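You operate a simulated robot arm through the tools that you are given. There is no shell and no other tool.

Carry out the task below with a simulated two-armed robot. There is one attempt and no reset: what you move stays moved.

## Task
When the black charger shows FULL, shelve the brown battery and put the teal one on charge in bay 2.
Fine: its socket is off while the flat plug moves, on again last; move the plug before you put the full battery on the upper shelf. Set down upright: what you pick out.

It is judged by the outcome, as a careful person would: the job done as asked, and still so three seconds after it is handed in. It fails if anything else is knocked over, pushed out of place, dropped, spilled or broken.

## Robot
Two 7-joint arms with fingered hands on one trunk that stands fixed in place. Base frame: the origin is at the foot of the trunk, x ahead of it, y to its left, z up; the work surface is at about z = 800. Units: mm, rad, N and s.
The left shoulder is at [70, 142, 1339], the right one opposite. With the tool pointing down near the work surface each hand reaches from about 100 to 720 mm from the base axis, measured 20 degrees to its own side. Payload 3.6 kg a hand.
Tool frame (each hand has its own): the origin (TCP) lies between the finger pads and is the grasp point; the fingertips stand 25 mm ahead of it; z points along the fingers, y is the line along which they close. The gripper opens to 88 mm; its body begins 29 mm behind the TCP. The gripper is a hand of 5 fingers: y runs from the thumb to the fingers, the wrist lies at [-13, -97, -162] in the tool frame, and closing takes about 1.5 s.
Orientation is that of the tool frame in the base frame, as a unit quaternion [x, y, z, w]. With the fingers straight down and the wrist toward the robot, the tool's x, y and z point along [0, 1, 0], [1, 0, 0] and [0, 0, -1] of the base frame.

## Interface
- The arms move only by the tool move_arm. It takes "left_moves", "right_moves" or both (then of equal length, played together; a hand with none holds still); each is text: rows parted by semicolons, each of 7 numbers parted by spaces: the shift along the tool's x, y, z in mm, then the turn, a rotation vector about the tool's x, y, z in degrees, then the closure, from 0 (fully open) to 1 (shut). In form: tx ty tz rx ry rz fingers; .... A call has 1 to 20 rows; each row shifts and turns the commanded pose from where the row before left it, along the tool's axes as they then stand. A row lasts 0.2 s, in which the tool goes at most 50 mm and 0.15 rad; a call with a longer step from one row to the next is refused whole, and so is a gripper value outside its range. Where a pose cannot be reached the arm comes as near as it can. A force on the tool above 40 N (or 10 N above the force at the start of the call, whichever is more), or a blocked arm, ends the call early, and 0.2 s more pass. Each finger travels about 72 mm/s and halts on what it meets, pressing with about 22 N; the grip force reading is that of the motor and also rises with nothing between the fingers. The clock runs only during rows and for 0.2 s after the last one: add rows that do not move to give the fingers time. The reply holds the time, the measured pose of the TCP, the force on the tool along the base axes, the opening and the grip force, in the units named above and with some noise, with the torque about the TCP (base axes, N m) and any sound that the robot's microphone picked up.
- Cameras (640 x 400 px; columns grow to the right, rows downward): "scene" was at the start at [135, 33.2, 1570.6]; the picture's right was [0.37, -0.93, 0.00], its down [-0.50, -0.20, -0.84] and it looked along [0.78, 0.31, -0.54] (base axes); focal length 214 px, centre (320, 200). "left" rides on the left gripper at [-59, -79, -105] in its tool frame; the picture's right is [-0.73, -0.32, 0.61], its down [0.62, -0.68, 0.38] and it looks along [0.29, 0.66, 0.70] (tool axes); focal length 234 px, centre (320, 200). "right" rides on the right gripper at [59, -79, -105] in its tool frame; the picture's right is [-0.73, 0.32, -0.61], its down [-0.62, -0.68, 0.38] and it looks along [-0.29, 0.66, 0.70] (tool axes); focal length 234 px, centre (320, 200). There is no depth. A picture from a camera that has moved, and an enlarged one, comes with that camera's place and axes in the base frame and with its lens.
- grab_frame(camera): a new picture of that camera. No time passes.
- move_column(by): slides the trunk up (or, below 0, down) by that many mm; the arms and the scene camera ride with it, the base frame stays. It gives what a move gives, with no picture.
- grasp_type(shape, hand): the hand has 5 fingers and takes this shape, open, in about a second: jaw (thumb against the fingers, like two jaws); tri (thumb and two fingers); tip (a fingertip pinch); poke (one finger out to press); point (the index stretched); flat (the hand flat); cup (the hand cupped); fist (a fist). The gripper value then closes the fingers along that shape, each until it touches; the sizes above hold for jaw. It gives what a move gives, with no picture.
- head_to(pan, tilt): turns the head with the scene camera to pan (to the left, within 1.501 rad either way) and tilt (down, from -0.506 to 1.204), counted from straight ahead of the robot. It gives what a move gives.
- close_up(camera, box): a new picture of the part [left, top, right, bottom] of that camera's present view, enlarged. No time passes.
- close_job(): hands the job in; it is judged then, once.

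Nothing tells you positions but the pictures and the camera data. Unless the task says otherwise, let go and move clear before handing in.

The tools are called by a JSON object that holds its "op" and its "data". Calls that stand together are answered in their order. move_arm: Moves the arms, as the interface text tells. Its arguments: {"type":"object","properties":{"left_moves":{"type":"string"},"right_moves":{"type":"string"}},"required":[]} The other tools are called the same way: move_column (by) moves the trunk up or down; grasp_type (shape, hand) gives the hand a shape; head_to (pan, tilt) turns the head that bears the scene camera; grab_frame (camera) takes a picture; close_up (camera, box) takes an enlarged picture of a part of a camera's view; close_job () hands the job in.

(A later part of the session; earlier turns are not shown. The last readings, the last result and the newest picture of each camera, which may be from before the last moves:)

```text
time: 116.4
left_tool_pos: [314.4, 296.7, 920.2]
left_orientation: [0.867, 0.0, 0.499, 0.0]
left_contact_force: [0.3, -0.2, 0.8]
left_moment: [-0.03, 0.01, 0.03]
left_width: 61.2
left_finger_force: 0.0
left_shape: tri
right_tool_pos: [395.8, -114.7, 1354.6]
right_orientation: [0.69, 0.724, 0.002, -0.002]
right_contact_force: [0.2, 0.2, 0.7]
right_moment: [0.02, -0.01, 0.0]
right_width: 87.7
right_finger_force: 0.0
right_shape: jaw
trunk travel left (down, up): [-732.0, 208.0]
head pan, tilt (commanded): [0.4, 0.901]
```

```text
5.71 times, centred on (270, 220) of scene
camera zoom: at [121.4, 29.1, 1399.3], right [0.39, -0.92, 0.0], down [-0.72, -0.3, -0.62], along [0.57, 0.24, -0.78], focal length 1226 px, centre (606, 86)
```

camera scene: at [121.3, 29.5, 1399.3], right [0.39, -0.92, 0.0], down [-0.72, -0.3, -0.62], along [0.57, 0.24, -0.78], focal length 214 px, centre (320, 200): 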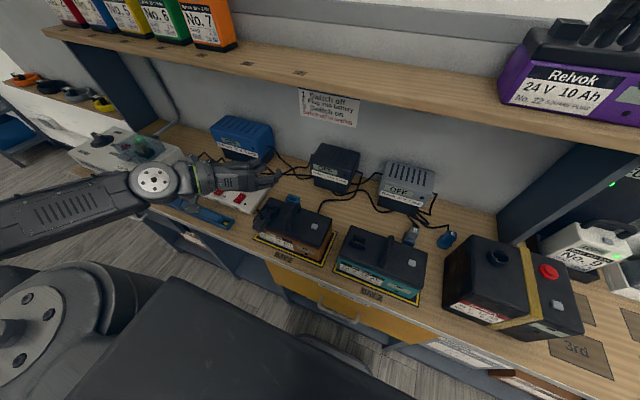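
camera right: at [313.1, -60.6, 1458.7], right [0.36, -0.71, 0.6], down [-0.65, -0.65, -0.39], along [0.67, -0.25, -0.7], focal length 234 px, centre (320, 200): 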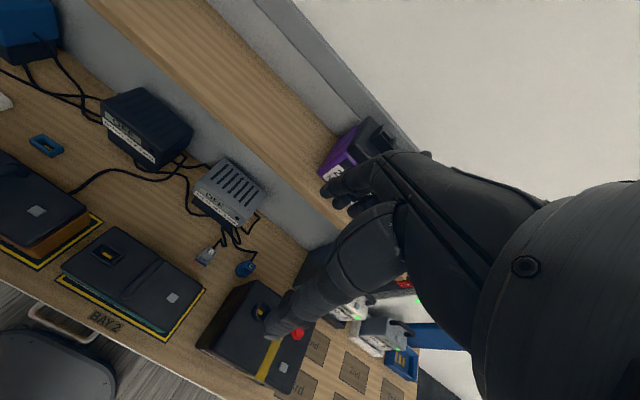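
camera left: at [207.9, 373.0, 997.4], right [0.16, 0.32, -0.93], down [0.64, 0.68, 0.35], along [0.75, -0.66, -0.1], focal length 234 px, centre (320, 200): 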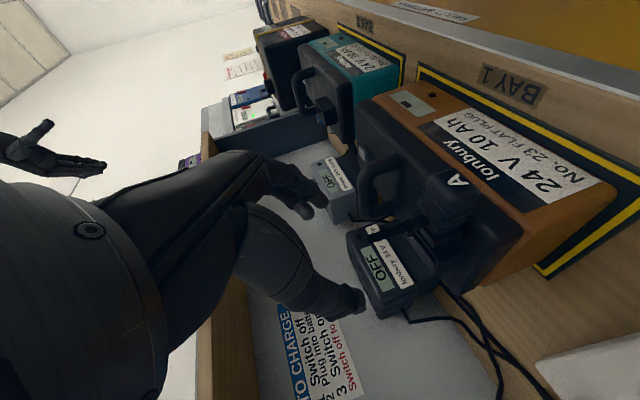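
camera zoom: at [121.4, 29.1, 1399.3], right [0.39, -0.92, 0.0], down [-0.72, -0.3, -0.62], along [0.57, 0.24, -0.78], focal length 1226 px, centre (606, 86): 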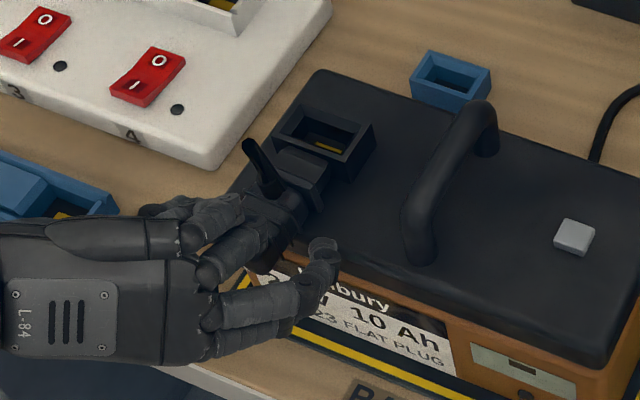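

The tip midpoint lies right on the plug head. Closing now.

{"op": "move_arm", "data": {"left_moves": "0 0 0 0 0 0 0.4;0 0 0 0 0 0 0.5;0 0 0 0 0 0 0.6;0 0 0 0 0 0 0.7;0 0 0 0 0 0 0.8;0 0 0 0 0 0 0.9;0 0 0 0 0 0 1;0 0 0 0 0 0 1;0 0 0 0 0 0 1"}}

{"op": "close_up", "data": {"camera": "left", "box": [220, 80, 440, 270]}}

{"op": "close_up", "data": {"camera": "scene", "box": [220, 185, 320, 255]}}

```text
time: 118.4
left_tool_pos: [313.5, 297.0, 919.9]
left_orientation: [0.866, 0.0, 0.5, 0.0]
left_contact_force: [-0.3, 0.1, 1.0]
left_moment: [-0.02, -0.03, 0.01]
left_width: 20.5
left_finger_force: 22.1
left_shape: tri
right_tool_pos: [395.8, -115.6, 1355.1]
right_orientation: [0.69, 0.724, 0.002, -0.001]
right_contact_force: [-0.7, 0.6, -0.9]
right_moment: [0.02, -0.02, -0.05]
right_width: 87.7
right_finger_force: 0.0
right_shape: jaw
trunk travel left (down, up): [-732.0, 208.0]
head pan, tilt (commanded): [0.4, 0.901]
```

```text
2.11 times, centred on (330, 175) of left
camera zoom: at [193.6, 376.7, 921.8], right [0.16, 0.32, -0.93], down [0.64, 0.68, 0.35], along [0.75, -0.66, -0.1], focal length 493 px, centre (299, 253)
```

zoom: 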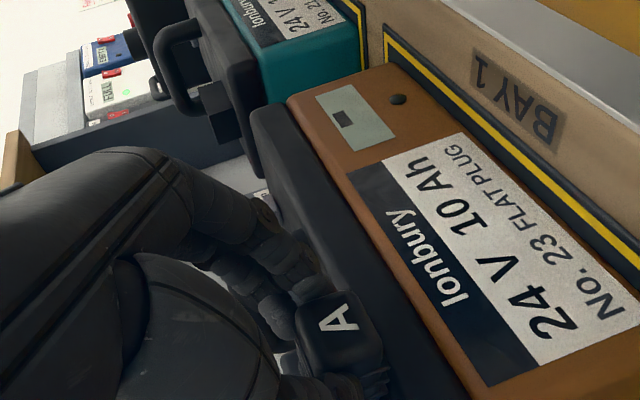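

```text
5.71 times, centred on (270, 220) of scene
camera zoom: at [121.5, 29.2, 1399.3], right [0.39, -0.92, 0.0], down [-0.72, -0.3, -0.62], along [0.57, 0.24, -0.78], focal length 1226 px, centre (606, 86)
```

zoom: 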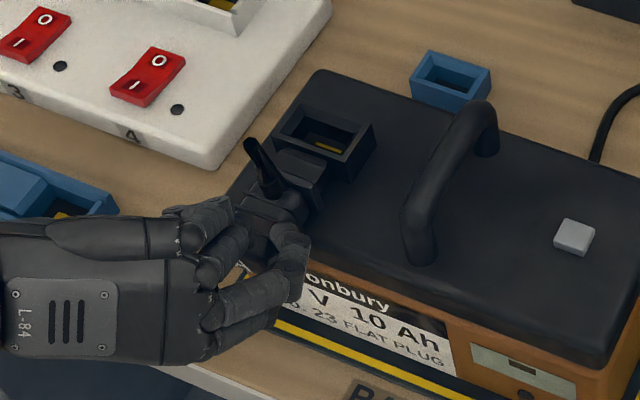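

Gripped on the head at 20 mm. I'll lift gently and confirm the plug comes along.

{"op": "move_arm", "data": {"left_moves": "2.6 0 -1.5 0 0 0 1;4.3 0 -2.5 0 0 0 1;6.9 0 -4 0 0 0 1;8.66 0 -5 0 0 0 1;8.66 0 -5 0 0 0 1;8.66 0 -5 0 0 0 1;0 0 0 0 0 0 1"}}

{"op": "close_up", "data": {"camera": "left", "box": [220, 80, 440, 270]}}

{"op": "close_up", "data": {"camera": "scene", "box": [220, 165, 320, 235]}}

```text
time: 120.0
left_tool_pos: [314.3, 296.7, 966.8]
left_orientation: [0.866, -0.001, 0.499, 0.0]
left_contact_force: [-0.3, 0.0, -0.5]
left_moment: [0.01, 0.02, 0.0]
left_width: 20.8
left_finger_force: 22.3
left_shape: tri
right_tool_pos: [395.3, -115.6, 1355.2]
right_orientation: [0.69, 0.724, 0.003, -0.001]
right_contact_force: [0.4, 0.3, 1.1]
right_moment: [0.03, -0.03, 0.02]
right_width: 87.8
right_finger_force: 0.0
right_shape: jaw
trunk travel left (down, up): [-732.0, 208.0]
head pan, tilt (commanded): [0.4, 0.901]
```

```text
2.11 times, centred on (330, 175) of left
camera zoom: at [194.3, 377.3, 967.9], right [0.16, 0.32, -0.93], down [0.64, 0.68, 0.35], along [0.75, -0.66, -0.1], focal length 493 px, centre (299, 253)
```

zoom: 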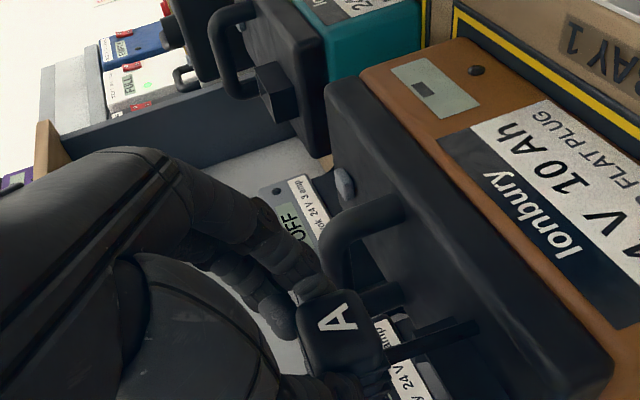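

```text
5.71 times, centred on (270, 200) of scene
camera zoom: at [121.6, 29.3, 1399.2], right [0.39, -0.92, 0.0], down [-0.72, -0.3, -0.62], along [0.57, 0.24, -0.78], focal length 1226 px, centre (606, 200)
```

zoom: 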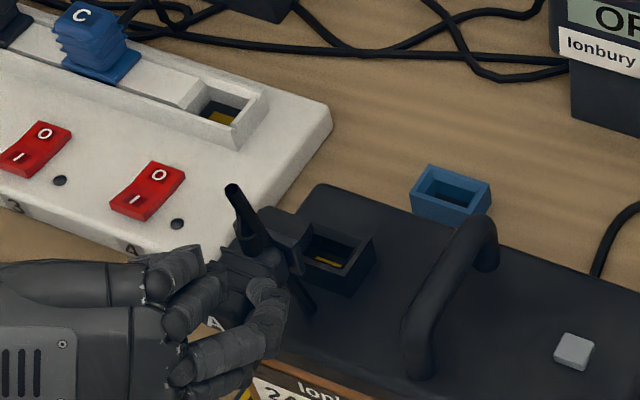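

{"op": "close_up", "data": {"camera": "scene", "box": [245, 185, 295, 220]}}

{"op": "close_up", "data": {"camera": "left", "box": [310, 190, 420, 280]}}

```text
11.43 times, centred on (270, 202) of scene
camera zoom: at [121.6, 29.3, 1399.2], right [0.39, -0.92, 0.0], down [-0.72, -0.3, -0.62], along [0.57, 0.24, -0.78], focal length 2451 px, centre (891, 171)
```

zoom: 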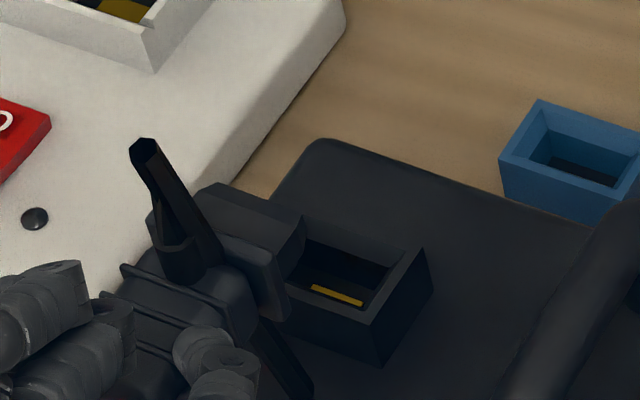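

```text
4.44 times, centred on (365, 235) of left
camera zoom: at [194.3, 377.3, 967.9], right [0.16, 0.32, -0.93], down [0.64, 0.68, 0.35], along [0.75, -0.66, -0.1], focal length 1041 px, centre (120, 44)
```

zoom: 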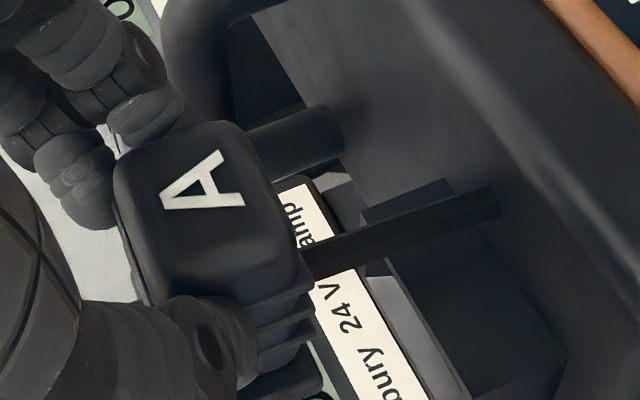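

The plug is held firmly by its head, tongue forward and stub up. I'll raise it clear and pitch the hand through 90° so the tongue points straight down.

{"op": "move_arm", "data": {"left_moves": "13 0 -4 0 0 0 1;26 0.5 6 0 0 0 1;30 0.5 10 0 0 0 1;28 0.5 10 0 0 0 1;14 0 4 0 0 0 1;0 0 0 0 -6 0 1;0 0 0 0 -7.5 0 1;0 0 0 0 -7.5 0 1;0 0 0 0 -7.5 0 1;0 0 0 0 -7.5 0 1;0 0 0 0 -7.5 0 1;0 0 0 0 -7.5 0 1;0 0 0 0 -7.5 0 1;0 0 0 0 -7.5 0 1;0 0 0 0 -7.5 0 1;0 0 0 0 -7.5 0 1;0 0 0 0 0 0 1"}}

{"op": "grab_frame", "data": {"camera": "left"}}

{"op": "grab_frame", "data": {"camera": "scene"}}

{"op": "close_up", "data": {"camera": "scene", "box": [220, 110, 380, 230]}}

```text
time: 123.6
left_tool_pos: [392.3, 295.3, 1049.8]
left_orientation: [0.983, 0.001, -0.184, 0.0]
left_contact_force: [0.2, -0.1, -0.3]
left_moment: [0.01, -0.04, 0.02]
left_width: 20.1
left_finger_force: 22.3
left_shape: tri
right_tool_pos: [394.2, -115.1, 1355.3]
right_orientation: [0.691, 0.723, 0.003, -0.001]
right_contact_force: [-0.3, -0.8, -0.6]
right_moment: [0.02, 0.04, 0.02]
right_width: 87.7
right_finger_force: 0.0
right_shape: jaw
trunk travel left (down, up): [-732.0, 208.0]
head pan, tilt (commanded): [0.4, 0.901]
```

```text
taken
camera left: at [375.0, 375.8, 1168.2], right [-0.9, 0.32, -0.31], down [0.44, 0.68, -0.58], along [0.02, -0.66, -0.75], focal length 234 px, centre (320, 200)
```

left: 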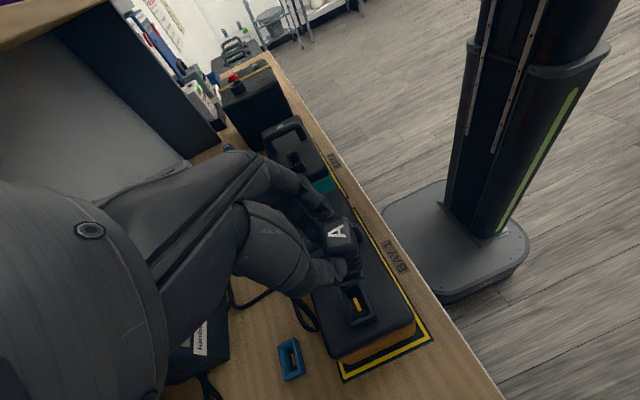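

```text
taken
camera scene: at [121.3, 29.8, 1399.3], right [0.39, -0.92, 0.0], down [-0.72, -0.31, -0.62], along [0.57, 0.24, -0.78], focal length 214 px, centre (320, 200)
```

scene: 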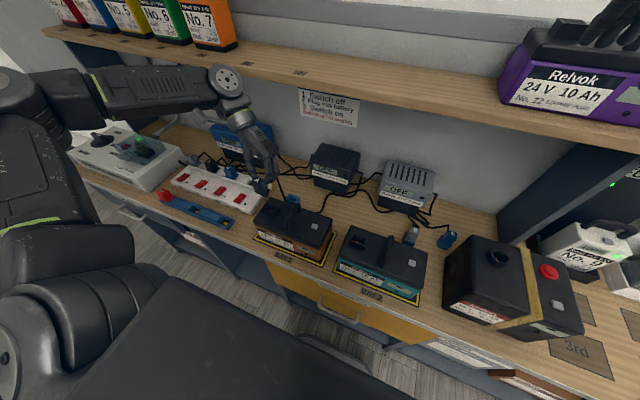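

```text
3.33 times, centred on (300, 170) of scene
camera zoom: at [121.3, 29.8, 1399.3], right [0.39, -0.92, 0.0], down [-0.72, -0.31, -0.62], along [0.57, 0.24, -0.78], focal length 715 px, centre (387, 300)
```

zoom: 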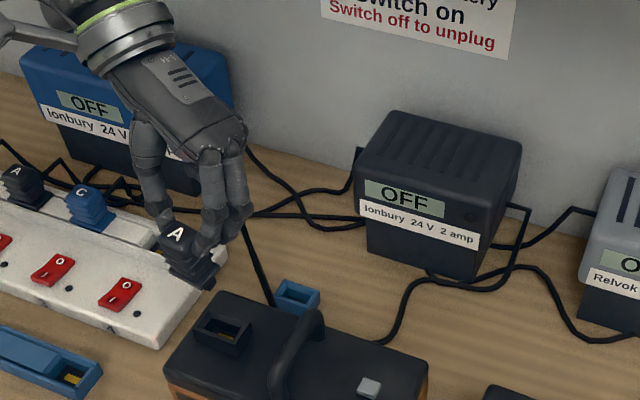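

The plug is upright in the hand now, with the cable trailing behind. I'll check its tilt closely.

{"op": "close_up", "data": {"camera": "scene", "box": [245, 155, 295, 190]}}

{"op": "close_up", "data": {"camera": "left", "box": [270, 180, 410, 320]}}

```text
11.43 times, centred on (270, 172) of scene
camera zoom: at [121.3, 29.8, 1399.3], right [0.39, -0.92, 0.0], down [-0.72, -0.31, -0.62], along [0.57, 0.24, -0.78], focal length 2451 px, centre (891, 514)
```

zoom: 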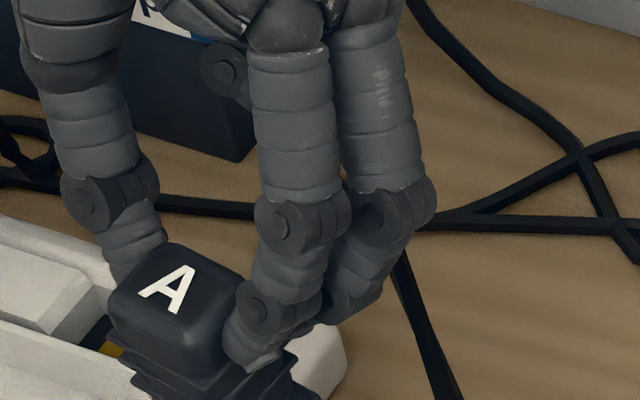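

```text
2.86 times, centred on (340, 250) of left
camera zoom: at [375.0, 375.8, 1168.2], right [-0.9, 0.32, -0.31], down [0.44, 0.68, -0.58], along [0.02, -0.66, -0.75], focal length 669 px, centre (263, 57)
```

zoom: 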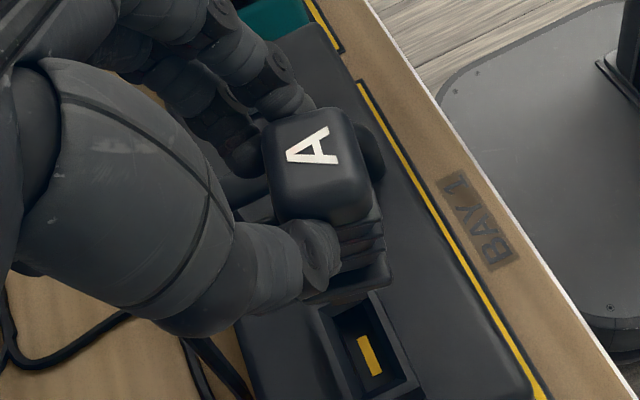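

The plug is yawed about 11° clockwise and still about 9° short of vertical. I'll correct both and carry it over the teal battery at a safe height.

{"op": "move_arm", "data": {"left_moves": "0 0 0 0 -4.5 0 1;0 0 0 0 -4.5 0 1;0 0 0 -2.75 0 -4.75 1;0 0 0 -2.75 0 -4.75 1;0 0 0 0 0 0 1"}}

{"op": "close_up", "data": {"camera": "scene", "box": [240, 145, 300, 190]}}

{"op": "close_up", "data": {"camera": "left", "box": [270, 180, 410, 320]}}

```text
time: 124.8
left_tool_pos: [392.1, 289.7, 1047.1]
left_orientation: [0.961, 0.092, -0.258, 0.024]
left_contact_force: [0.2, 0.1, -0.7]
left_moment: [0.02, -0.01, 0.03]
left_width: 20.2
left_finger_force: 22.6
left_shape: tri
left hand out of reach, approached as far as the arm can: row 2
right_tool_pos: [396.2, -116.5, 1354.3]
right_orientation: [0.691, 0.723, 0.002, -0.001]
right_contact_force: [0.0, -0.6, 0.7]
right_moment: [0.0, 0.0, -0.01]
right_width: 87.8
right_finger_force: 0.0
right_shape: jaw
trunk travel left (down, up): [-732.0, 208.0]
head pan, tilt (commanded): [0.4, 0.901]
```

```text
8.89 times, centred on (270, 168) of scene
camera zoom: at [122.0, 28.6, 1399.2], right [0.39, -0.92, 0.0], down [-0.72, -0.3, -0.62], along [0.57, 0.24, -0.78], focal length 1906 px, centre (764, 489)
```

zoom: 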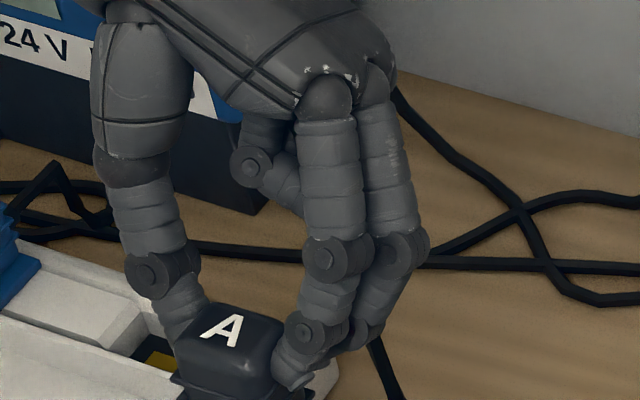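

```text
2.86 times, centred on (340, 250) of left
camera zoom: at [377.2, 368.4, 1166.5], right [-0.98, 0.14, -0.16], down [0.21, 0.74, -0.64], along [0.03, -0.66, -0.75], focal length 669 px, centre (263, 57)
```

zoom: 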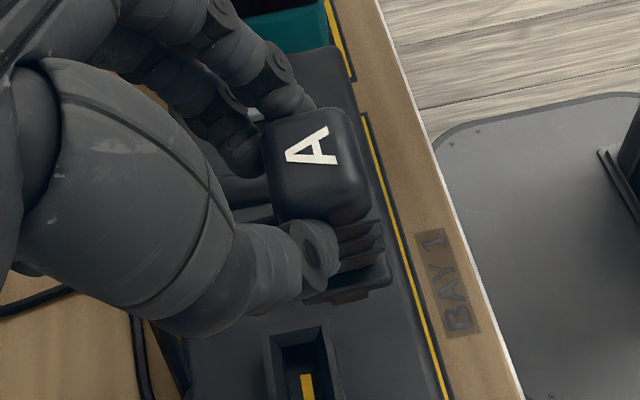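

The plug is now vertical and square to within about 2°, with its axis about 16 mm in front of the TCP. I'll carry it over to the teal port, staying high.

{"op": "move_arm", "data": {"left_moves": "-2 17.4 1.1 0 0 0 1;-3.85 34.8 2.2 0 0 0 1;-3.85 34.8 2.2 0 0 0 1;-3.85 34.8 2.2 0 0 0 1;-3.85 34.8 2.2 0 0 0 1;-3.85 34.8 2.2 0 0 0 1;-3.85 34.8 2.2 0 0 0 1;-2 17.1 1.1 0 0 0 1;0 0 0 0 0 0 1"}}

{"op": "head_to", "data": {"pan": 0.05, "tilt": 0.85}}

{"op": "grab_frame", "data": {"camera": "scene"}}

{"op": "grab_frame", "data": {"camera": "left"}}

```text
time: 126.8
left_tool_pos: [407.0, 46.6, 1048.3]
left_orientation: [0.961, 0.092, -0.259, 0.024]
left_contact_force: [1.1, -0.5, -1.7]
left_moment: [-0.01, -0.02, 0.0]
left_width: 20.0
left_finger_force: 22.2
left_shape: tri
right_tool_pos: [394.8, -115.8, 1354.8]
right_orientation: [0.69, 0.724, 0.002, -0.001]
right_contact_force: [0.5, 1.0, 0.2]
right_moment: [-0.03, 0.01, 0.03]
right_width: 87.5
right_finger_force: 0.0
right_shape: jaw
trunk travel left (down, up): [-732.0, 208.0]
head pan, tilt (commanded): [0.4, 0.901]
```

```text
time: 127.6
left_tool_pos: [407.3, 45.3, 1047.9]
left_orientation: [0.961, 0.091, -0.258, 0.025]
left_contact_force: [0.0, -0.9, -1.2]
left_moment: [-0.01, 0.02, 0.0]
left_width: 20.4
left_finger_force: 22.2
left_shape: tri
right_tool_pos: [394.5, -116.2, 1354.4]
right_orientation: [0.69, 0.724, 0.002, -0.002]
right_contact_force: [-0.6, 0.8, -0.1]
right_moment: [0.02, 0.0, 0.0]
right_width: 87.8
right_finger_force: 0.1
right_shape: jaw
trunk travel left (down, up): [-732.0, 208.0]
head pan, tilt (commanded): [0.051, 0.85]
```

```text
taken
camera scene: at [130.3, 3.7, 1403.1], right [0.05, -1.0, 0.0], down [-0.75, -0.04, -0.66], along [0.66, 0.03, -0.75], focal length 214 px, centre (320, 200)
```

scene: 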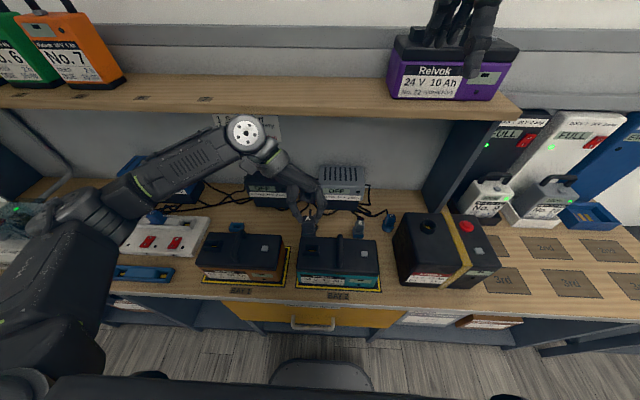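

```text
taken
camera left: at [393.0, 124.1, 1167.7], right [-0.98, 0.14, -0.16], down [0.21, 0.74, -0.64], along [0.03, -0.66, -0.75], focal length 234 px, centre (320, 200)
```

left: 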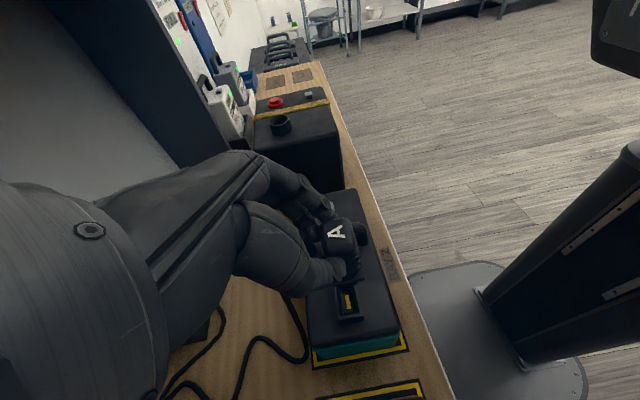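

{"op": "close_up", "data": {"camera": "scene", "box": [270, 195, 350, 260]}}

{"op": "close_up", "data": {"camera": "left", "box": [280, 190, 420, 350]}}

```text
6.15 times, centred on (310, 228) of scene
camera zoom: at [130.3, 3.7, 1403.1], right [0.05, -1.0, 0.0], down [-0.75, -0.04, -0.66], along [0.66, 0.03, -0.75], focal length 1320 px, centre (382, 31)
```

zoom: 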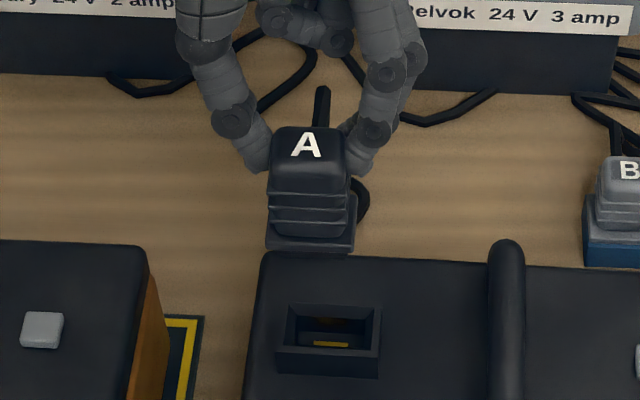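

```text
2.50 times, centred on (350, 270) of left
camera zoom: at [393.0, 124.1, 1167.7], right [-0.98, 0.14, -0.16], down [0.21, 0.74, -0.64], along [0.03, -0.66, -0.75], focal length 585 px, centre (245, 25)
```

zoom: 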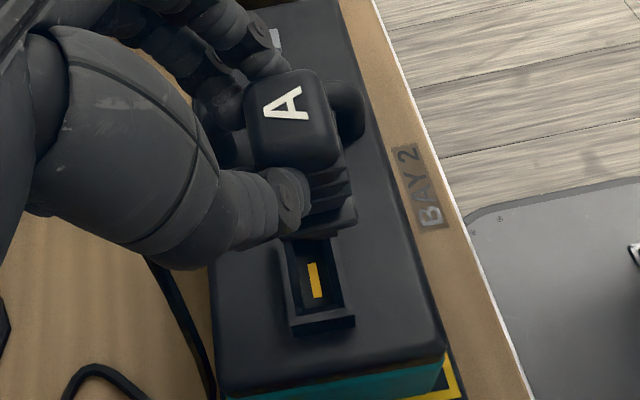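

The plug hangs vertical and square in front view. It needs about 1 mm forward and 3–4 mm right. I'll make that correction while lowering to just above the collar.

{"op": "move_arm", "data": {"left_moves": "6.7 0.9 11.4 0 0 0 1;6.7 0.9 11.4 0 0 0 1;6.7 0.9 11.4 0 0 0 1;6.7 0.9 11.4 0 0 0 1;0 0 0 0 0 0 1"}}

{"op": "close_up", "data": {"camera": "scene", "box": [280, 205, 344, 255]}}

{"op": "close_up", "data": {"camera": "left", "box": [280, 190, 400, 330]}}

```text
time: 128.8
left_tool_pos: [406.9, 41.0, 994.1]
left_orientation: [0.961, 0.092, -0.259, 0.025]
left_contact_force: [-0.2, -0.1, -1.1]
left_moment: [-0.03, 0.0, 0.05]
left_width: 20.1
left_finger_force: 21.8
left_shape: tri
right_tool_pos: [395.5, -116.1, 1354.7]
right_orientation: [0.69, 0.723, 0.002, -0.001]
right_contact_force: [0.1, -0.1, 0.2]
right_moment: [-0.01, -0.01, 0.02]
right_width: 87.7
right_finger_force: 0.0
right_shape: jaw
trunk travel left (down, up): [-732.0, 208.0]
head pan, tilt (commanded): [0.051, 0.85]
```

```text
8.00 times, centred on (312, 230) of scene
camera zoom: at [130.2, 3.7, 1403.1], right [0.05, -1.0, 0.0], down [-0.75, -0.04, -0.66], along [0.66, 0.03, -0.75], focal length 1716 px, centre (384, -40)
```

zoom: 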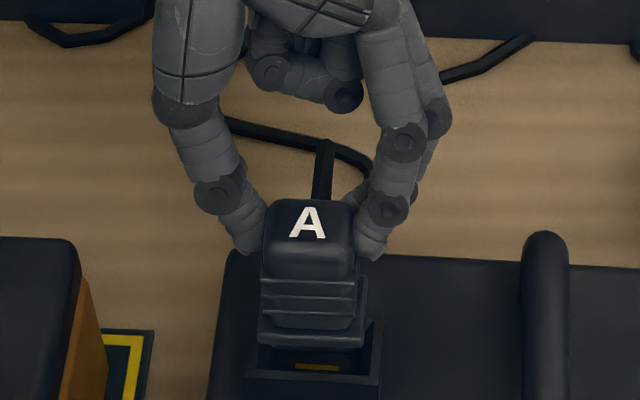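

```text
2.86 times, centred on (340, 260) of left
camera zoom: at [392.5, 120.1, 1113.9], right [-0.98, 0.14, -0.16], down [0.21, 0.74, -0.64], along [0.03, -0.66, -0.75], focal length 669 px, centre (263, 29)
```

zoom: 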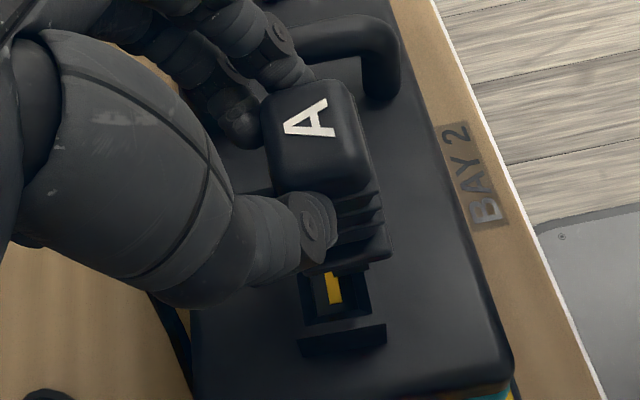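

In y the plug is aligned with the collar to within a millimetre. In x it needs about 5 mm more forward. I'll shift and recheck.

{"op": "move_arm", "data": {"left_moves": "2.15 0.3 -1.25 0 0 0 1;2.15 0.3 -1.25 0 0 0 1;0 0 0 0 0 0 1"}}

{"op": "close_up", "data": {"camera": "scene", "box": [280, 205, 344, 255]}}

{"op": "close_up", "data": {"camera": "left", "box": [280, 190, 400, 330]}}

```text
time: 129.6
left_tool_pos: [411.3, 42.0, 993.5]
left_orientation: [0.961, 0.092, -0.259, 0.024]
left_contact_force: [-0.3, 0.3, -0.7]
left_moment: [-0.03, -0.02, -0.02]
left_width: 19.9
left_finger_force: 22.0
left_shape: tri
right_tool_pos: [395.2, -115.7, 1355.5]
right_orientation: [0.69, 0.723, 0.003, -0.002]
right_contact_force: [-0.7, 0.2, 0.7]
right_moment: [0.0, -0.02, -0.02]
right_width: 87.7
right_finger_force: 0.2
right_shape: jaw
trunk travel left (down, up): [-732.0, 208.0]
head pan, tilt (commanded): [0.051, 0.85]
```

```text
8.00 times, centred on (312, 230) of scene
camera zoom: at [130.2, 3.7, 1403.1], right [0.05, -1.0, 0.0], down [-0.75, -0.04, -0.66], along [0.66, 0.03, -0.75], focal length 1716 px, centre (384, -40)
```

zoom: 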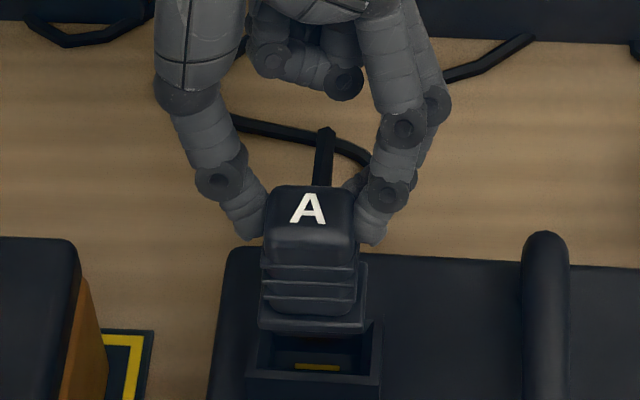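

```text
2.86 times, centred on (340, 260) of left
camera zoom: at [397.5, 120.4, 1113.7], right [-0.98, 0.14, -0.16], down [0.21, 0.73, -0.64], along [0.03, -0.66, -0.75], focal length 669 px, centre (263, 29)
```

zoom: 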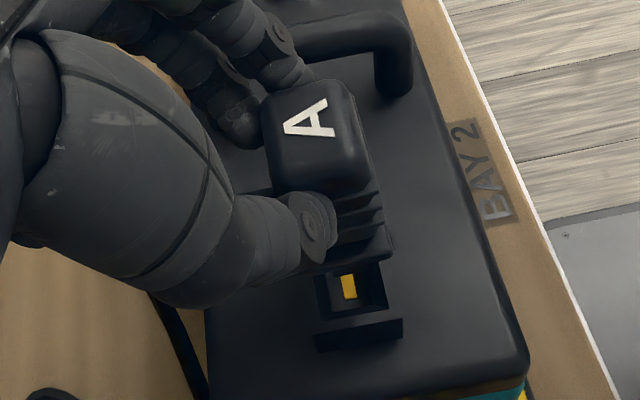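

Aligned within about 1 mm in both directions. I'll lower slowly, watching the force.

{"op": "move_arm", "data": {"left_moves": "2 0 3.46 0 0 0 1;2 0 3.46 0 0 0 1;2 0 3.46 0 0 0 1;2 0 3.46 0 0 0 1;2 0 3.46 0 0 0 1;0 0 0 0 0 0 1"}}

{"op": "close_up", "data": {"camera": "scene", "box": [280, 205, 344, 255]}}

{"op": "close_up", "data": {"camera": "left", "box": [280, 190, 400, 330]}}

```text
time: 131.0
left_tool_pos: [412.3, 42.1, 972.4]
left_orientation: [0.961, 0.092, -0.258, 0.025]
left_contact_force: [0.1, -0.2, -0.5]
left_moment: [0.01, -0.02, 0.01]
left_width: 20.1
left_finger_force: 21.4
left_shape: tri
right_tool_pos: [394.7, -115.9, 1355.6]
right_orientation: [0.69, 0.723, 0.003, -0.001]
right_contact_force: [-0.7, -0.5, 0.0]
right_moment: [0.03, 0.03, 0.03]
right_width: 87.5
right_finger_force: 0.1
right_shape: jaw
trunk travel left (down, up): [-732.0, 208.0]
head pan, tilt (commanded): [0.051, 0.85]
```

```text
8.00 times, centred on (312, 230) of scene
camera zoom: at [130.3, 3.7, 1403.1], right [0.05, -1.0, 0.0], down [-0.75, -0.04, -0.66], along [0.66, 0.03, -0.75], focal length 1716 px, centre (384, -40)
```

zoom: 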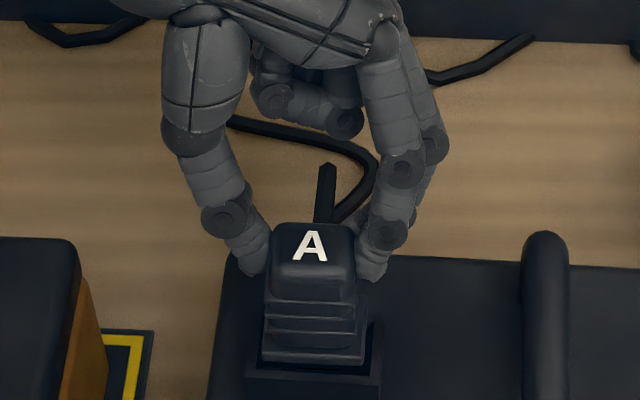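

```text
2.86 times, centred on (340, 260) of left
camera zoom: at [398.1, 120.5, 1092.8], right [-0.98, 0.14, -0.16], down [0.21, 0.73, -0.64], along [0.03, -0.66, -0.75], focal length 669 px, centre (263, 29)
```

zoom: 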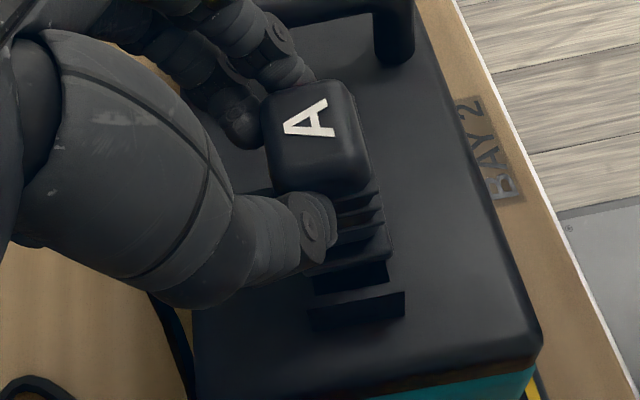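

No contact yet. I'll continue down slowly.

{"op": "move_arm", "data": {"left_moves": "1.5 0 2.6 0 0 0 1;1.5 0 2.6 0 0 0 1;1.5 0 2.6 0 0 0 1;1.5 0 2.6 0 0 0 1;0 0 0 0 0 0 1"}}

{"op": "close_up", "data": {"camera": "scene", "box": [280, 205, 344, 255]}}

{"op": "close_up", "data": {"camera": "left", "box": [280, 190, 400, 330]}}

```text
time: 132.2
left_tool_pos: [411.2, 41.8, 962.7]
left_orientation: [0.962, 0.092, -0.256, 0.026]
left_contact_force: [3.1, 2.3, 23.3]
left_moment: [-0.15, 0.12, -0.05]
left_width: 21.3
left_finger_force: 22.3
left_shape: tri
right_tool_pos: [393.0, -115.5, 1356.1]
right_orientation: [0.691, 0.723, 0.003, 0.0]
right_contact_force: [-0.4, 1.0, -0.5]
right_moment: [0.03, -0.01, -0.01]
right_width: 87.5
right_finger_force: 0.1
right_shape: jaw
trunk travel left (down, up): [-732.0, 208.0]
head pan, tilt (commanded): [0.051, 0.85]
```

```text
8.00 times, centred on (312, 230) of scene
camera zoom: at [127.9, 4.1, 1403.6], right [0.05, -1.0, 0.0], down [-0.75, -0.04, -0.66], along [0.66, 0.03, -0.75], focal length 1716 px, centre (384, -40)
```

zoom: 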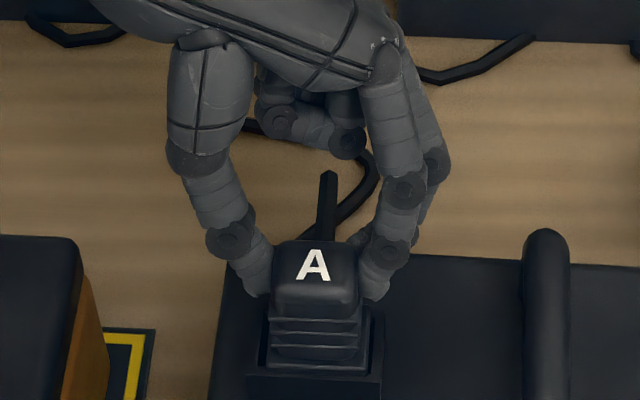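

```text
2.86 times, centred on (340, 260) of left
camera zoom: at [396.5, 120.4, 1082.6], right [-0.98, 0.14, -0.16], down [0.21, 0.73, -0.64], along [0.03, -0.66, -0.75], focal length 669 px, centre (263, 29)
```

zoom: 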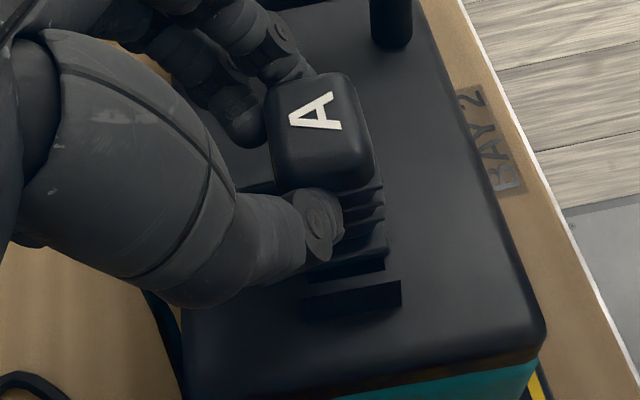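

Firm contact at 23 N. I'll look closely to see how deep the plug sits compared with how it sat in the brown battery.

{"op": "close_up", "data": {"camera": "scene", "box": [290, 225, 340, 260]}}

{"op": "close_up", "data": {"camera": "left", "box": [330, 230, 400, 310]}}

{"op": "close_up", "data": {"camera": "right", "box": [0, 140, 260, 340]}}

```text
11.43 times, centred on (315, 242) of scene
camera zoom: at [127.9, 4.1, 1403.6], right [0.05, -1.0, 0.0], down [-0.75, -0.04, -0.66], along [0.66, 0.03, -0.75], focal length 2451 px, centre (377, -286)
```

zoom: 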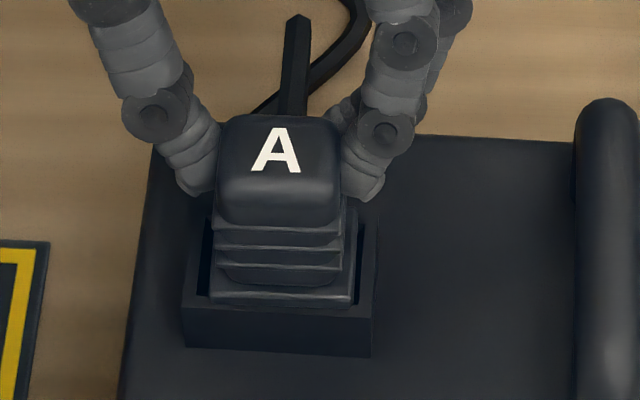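

```text
5.00 times, centred on (365, 270) of left
camera zoom: at [396.5, 120.4, 1082.6], right [-0.98, 0.14, -0.16], down [0.21, 0.73, -0.64], along [0.03, -0.66, -0.75], focal length 1171 px, centre (95, -150)
```

zoom: 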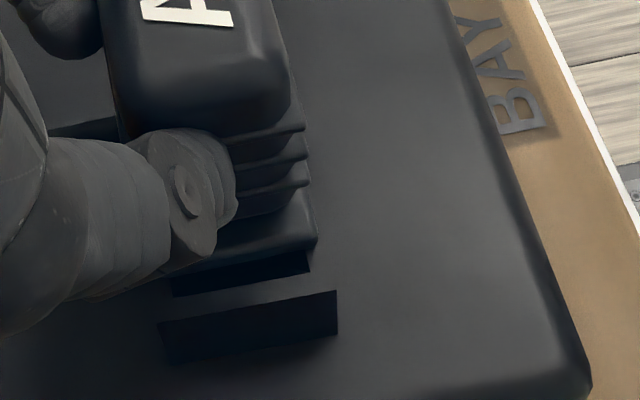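

```text
2.00 times, centred on (130, 240) of right
camera zoom: at [310.8, -60.3, 1459.6], right [0.35, -0.71, 0.6], down [-0.65, -0.65, -0.39], along [0.67, -0.26, -0.69], focal length 468 px, centre (700, 120)
```

zoom: 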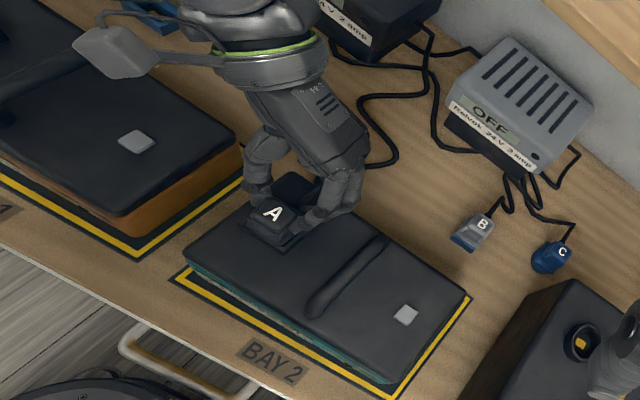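

The flange sits square in y, but its front edge is catching the collar's front wall by about 1 mm. I'll lift slightly, move 2 mm back (+x) and press down again.

{"op": "move_arm", "data": {"left_moves": "-2 0 -3.46 0 0 0 1;-1 0 -1.73 0 0 0 1;1.78 -0.1 -1.03 0 0 0 1;0 0 0 0 0 0 1;1.5 0 2.6 0 0 0 1;1.5 0 2.6 0 0 0 1;1.5 0 2.6 0 0 0 1;0 0 0 0 0 0 1"}}

{"op": "close_up", "data": {"camera": "scene", "box": [290, 225, 340, 260]}}

{"op": "close_up", "data": {"camera": "left", "box": [330, 230, 400, 310]}}

```text
time: 134.0
left_tool_pos: [412.0, 42.5, 960.6]
left_orientation: [0.962, 0.092, -0.257, 0.026]
left_contact_force: [2.9, 1.5, 30.9]
left_moment: [-0.18, 0.24, -0.11]
left_width: 22.3
left_finger_force: 22.4
left_shape: tri
right_tool_pos: [392.6, -116.2, 1355.0]
right_orientation: [0.69, 0.724, 0.003, 0.0]
right_contact_force: [0.3, 0.2, 0.2]
right_moment: [-0.01, 0.03, -0.02]
right_width: 87.4
right_finger_force: 0.1
right_shape: jaw
trunk travel left (down, up): [-732.0, 208.0]
head pan, tilt (commanded): [0.051, 0.85]
```

```text
11.43 times, centred on (315, 242) of scene
camera zoom: at [127.3, 3.9, 1403.7], right [0.05, -1.0, 0.0], down [-0.75, -0.04, -0.66], along [0.66, 0.03, -0.75], focal length 2451 px, centre (377, -286)
```

zoom: 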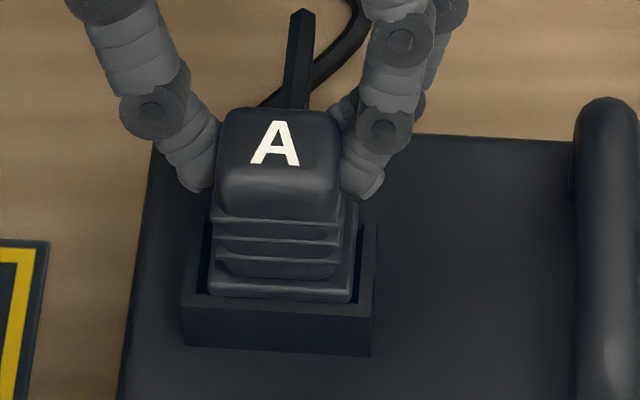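

```text
5.00 times, centred on (365, 270) of left
camera zoom: at [398.1, 121.6, 1080.5], right [-0.98, 0.14, -0.17], down [0.21, 0.73, -0.64], along [0.03, -0.66, -0.75], focal length 1171 px, centre (95, -150)
```

zoom: 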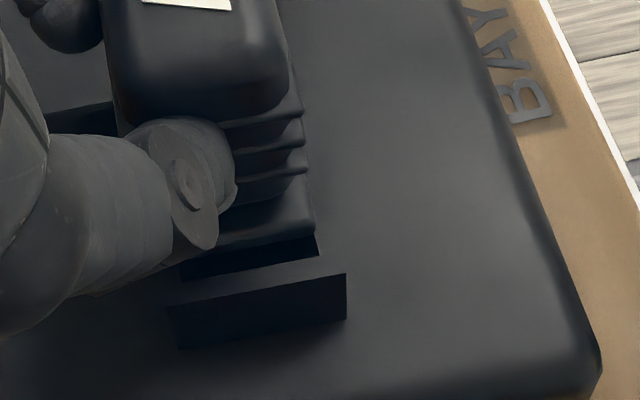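

The head top is now near z≈959, the same height it had when seated in the brown battery, with the flange at the collar rim. I'll relieve the pressure, open the fingers gently and see that it stays upright.

{"op": "move_arm", "data": {"left_moves": "-0.75 0 -1.3 0 0 0 1;-0.75 0 -1.3 0 0 0 1;0 0 0 0 0 0 0.9;0 0 0 0 0 0 0.8;0 0 0 0 0 0 0.7;0 0 0 0 0 0 0.6;0 0 0 0 0 0 0.5;0 0 0 0 0 0 0.5"}}

{"op": "close_up", "data": {"camera": "scene", "box": [290, 225, 340, 260]}}

{"op": "close_up", "data": {"camera": "left", "box": [300, 190, 420, 310]}}

```text
time: 135.8
left_tool_pos: [414.1, 42.6, 960.2]
left_orientation: [0.961, 0.091, -0.259, 0.025]
left_contact_force: [-0.5, -0.8, 0.3]
left_moment: [-0.02, 0.01, 0.01]
left_width: 43.6
left_finger_force: 0.0
left_shape: tri
right_tool_pos: [394.9, -114.8, 1355.5]
right_orientation: [0.69, 0.724, 0.002, -0.001]
right_contact_force: [0.7, 0.4, 0.0]
right_moment: [-0.03, 0.02, 0.04]
right_width: 87.6
right_finger_force: 0.0
right_shape: jaw
trunk travel left (down, up): [-732.0, 208.0]
head pan, tilt (commanded): [0.051, 0.85]
```

```text
11.43 times, centred on (315, 242) of scene
camera zoom: at [130.4, 3.6, 1403.1], right [0.05, -1.0, 0.0], down [-0.75, -0.04, -0.66], along [0.66, 0.03, -0.75], focal length 2451 px, centre (377, -286)
```

zoom: 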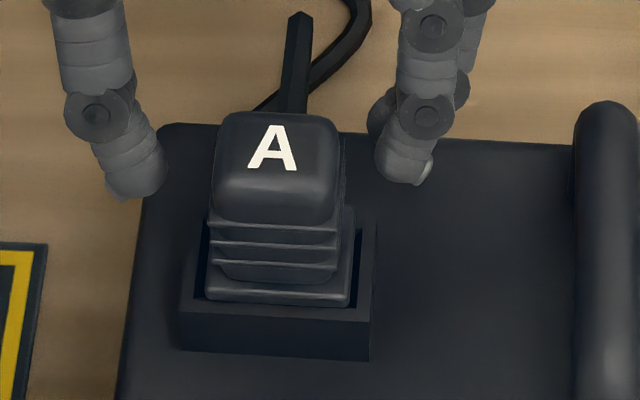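

```text
3.33 times, centred on (360, 250) of left
camera zoom: at [399.7, 121.0, 1081.6], right [-0.98, 0.14, -0.16], down [0.21, 0.74, -0.64], along [0.03, -0.66, -0.75], focal length 781 px, centre (187, 33)
```

zoom: 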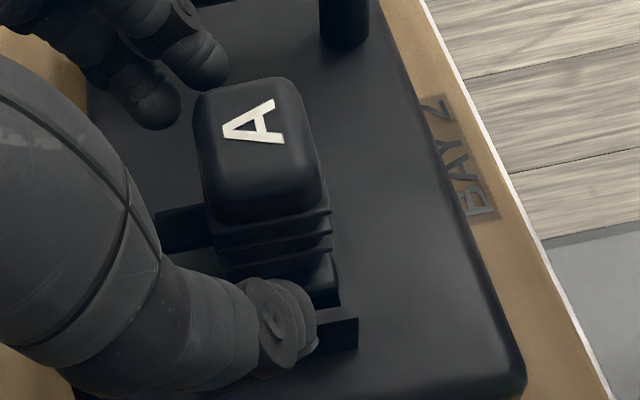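

The plug stands upright in the teal port on its own, centred in the collar. I'll withdraw the hand straight up.

{"op": "move_arm", "data": {"left_moves": "0 0 0 0 0 0 0.4;0 0 0 0 0 0 0.3;-5 0 -8.6 0 0 0 0.3;-10 0 -17.3 0 0 0 0.3;-15 0 -26 0 0 0 0.3;-15 0 -26 0 0 0 0.3;0 0 0 0 0 0 0.3"}}

{"op": "close_up", "data": {"camera": "scene", "box": [280, 210, 360, 270]}}

{"op": "grab_frame", "data": {"camera": "scene"}}

{"op": "grab_frame", "data": {"camera": "left"}}

```text
time: 137.4
left_tool_pos: [412.7, 44.1, 1050.3]
left_orientation: [0.961, 0.092, -0.258, 0.024]
left_contact_force: [-1.2, 0.0, -0.8]
left_moment: [-0.01, -0.02, -0.01]
left_width: 61.1
left_finger_force: 0.0
left_shape: tri
right_tool_pos: [395.2, -116.2, 1353.9]
right_orientation: [0.69, 0.723, 0.002, -0.001]
right_contact_force: [0.3, 0.6, 0.2]
right_moment: [-0.03, -0.01, -0.03]
right_width: 87.5
right_finger_force: 0.1
right_shape: jaw
trunk travel left (down, up): [-732.0, 208.0]
head pan, tilt (commanded): [0.051, 0.85]
```

```text
6.67 times, centred on (320, 240) of scene
camera zoom: at [130.3, 3.8, 1403.1], right [0.05, -1.0, 0.0], down [-0.75, -0.04, -0.66], along [0.66, 0.03, -0.75], focal length 1430 px, centre (320, -67)
```

zoom: 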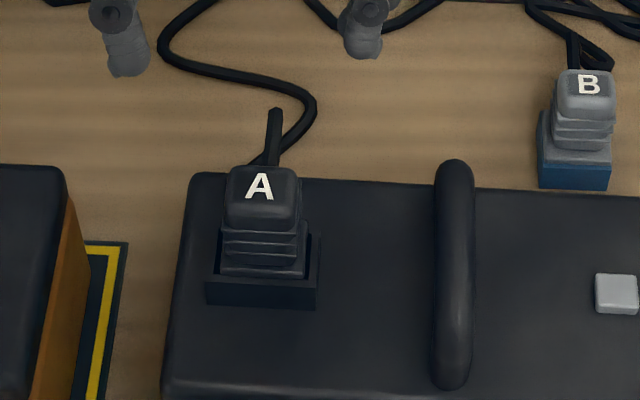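

```text
taken
camera scene: at [130.3, 3.8, 1403.1], right [0.05, -1.0, 0.0], down [-0.75, -0.04, -0.66], along [0.66, 0.03, -0.75], focal length 214 px, centre (320, 200)
```

scene: 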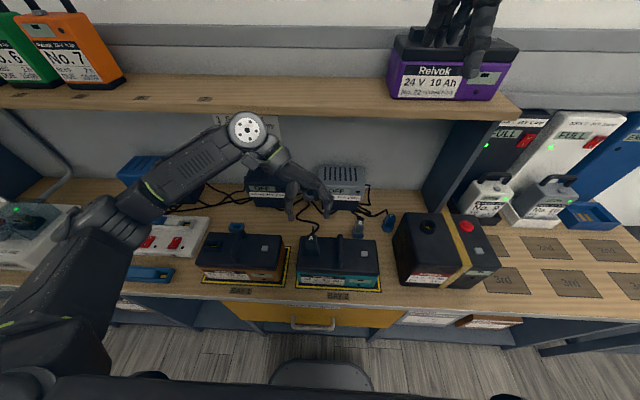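

```text
taken
camera left: at [399.3, 121.8, 1170.9], right [-0.98, 0.14, -0.16], down [0.21, 0.73, -0.64], along [0.03, -0.66, -0.75], focal length 234 px, centre (320, 200)
```

left: 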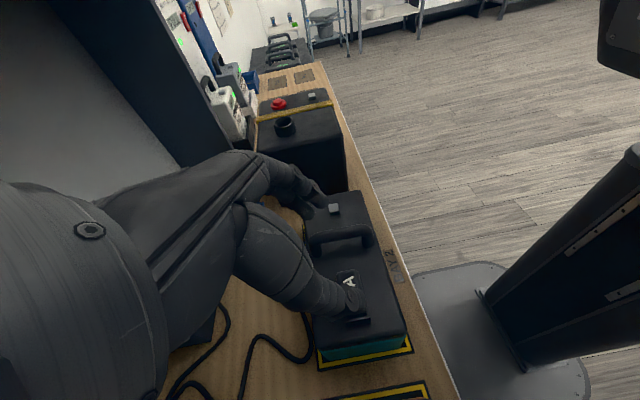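

{"op": "close_up", "data": {"camera": "scene", "box": [298, 228, 330, 252]}}

{"op": "close_up", "data": {"camera": "right", "box": [80, 190, 200, 290]}}

```text
16.00 times, centred on (314, 240) of scene
camera zoom: at [130.3, 3.8, 1403.1], right [0.05, -1.0, 0.0], down [-0.75, -0.04, -0.66], along [0.66, 0.03, -0.75], focal length 3432 px, centre (416, -440)
```

zoom: 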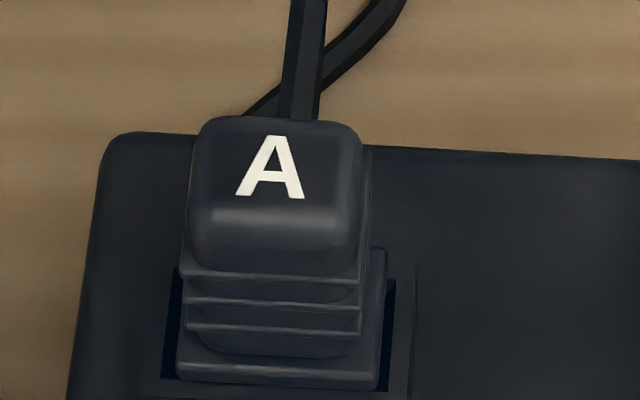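

```text
4.00 times, centred on (140, 240) of right
camera zoom: at [313.3, -60.5, 1458.7], right [0.36, -0.71, 0.6], down [-0.65, -0.65, -0.39], along [0.67, -0.25, -0.7], focal length 937 px, centre (1040, 40)
```

zoom: 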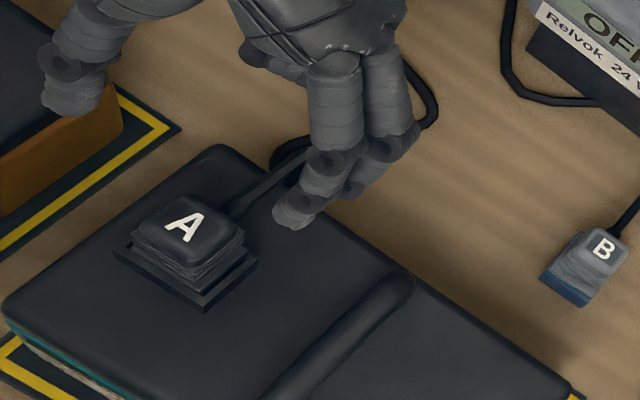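

The plug looks square in the collar. To be sure it is fully seated, I'll press its top gently with one fingertip. First I'll straighten the hand above it.

{"op": "move_arm", "data": {"left_moves": "0 0 0 2.75 0 4.75 0.3;0 0 0 2.75 0 4.75 0.3;0 0 0 0 7.5 0 0.3;0 0 0 0 7.5 0 0.3;0 0 0 0 7.5 0 0.3;0 0 0 0 7.5 0 0.3;0 0 0 0 0 0 0.3"}}

{"op": "grasp_type", "data": {"shape": "poke", "hand": "left"}}

{"op": "grab_frame", "data": {"camera": "left"}}

{"op": "close_up", "data": {"camera": "scene", "box": [250, 170, 370, 260]}}

```text
time: 139.0
left_tool_pos: [414.0, 42.0, 1051.6]
left_orientation: [1.0, -0.001, 0.0, 0.0]
left_contact_force: [0.3, 0.4, -0.2]
left_moment: [-0.02, 0.01, -0.01]
left_width: 61.2
left_finger_force: 0.2
left_shape: tri
right_tool_pos: [396.5, -116.3, 1354.8]
right_orientation: [0.69, 0.724, 0.003, -0.001]
right_contact_force: [-0.3, 1.0, -0.1]
right_moment: [0.01, 0.0, -0.02]
right_width: 87.7
right_finger_force: 0.0
right_shape: jaw
trunk travel left (down, up): [-732.0, 208.0]
head pan, tilt (commanded): [0.051, 0.85]
```

```text
time: 139.9
left_tool_pos: [413.1, 44.0, 1048.9]
left_orientation: [1.0, 0.0, 0.0, 0.0]
left_contact_force: [-0.5, -0.2, 1.4]
left_moment: [-0.01, 0.01, 0.02]
left_width: 0.0
left_finger_force: 0.1
left_shape: poke
right_tool_pos: [396.3, -115.8, 1355.2]
right_orientation: [0.69, 0.724, 0.002, -0.001]
right_contact_force: [-0.1, 0.0, 0.5]
right_moment: [0.0, -0.02, -0.03]
right_width: 87.6
right_finger_force: 0.1
right_shape: jaw
trunk travel left (down, up): [-732.0, 208.0]
head pan, tilt (commanded): [0.051, 0.85]
```

```text
taken
camera left: at [354.4, 122.8, 1155.9], right [-0.73, 0.32, -0.61], down [0.62, 0.68, -0.38], along [0.29, -0.66, -0.7], focal length 234 px, centre (320, 200)
```

left: 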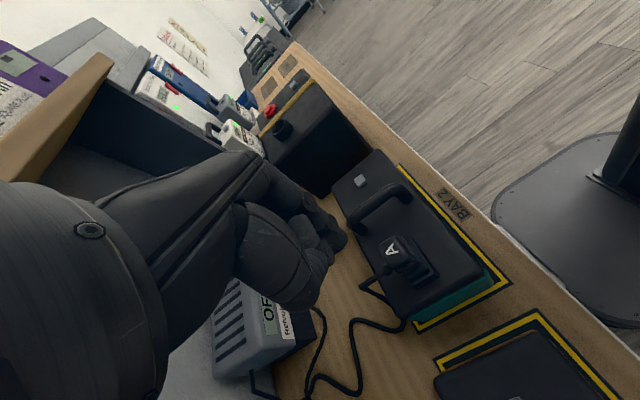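

```text
4.44 times, centred on (310, 215) of scene
camera zoom: at [130.1, 3.7, 1403.1], right [0.05, -1.0, 0.0], down [-0.75, -0.04, -0.66], along [0.66, 0.03, -0.75], focal length 953 px, centre (364, 133)
```

zoom: 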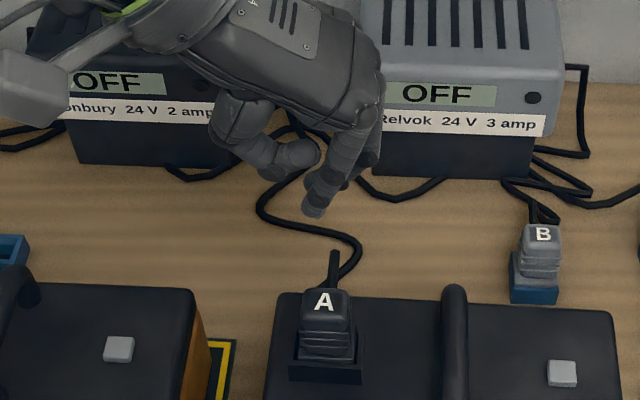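

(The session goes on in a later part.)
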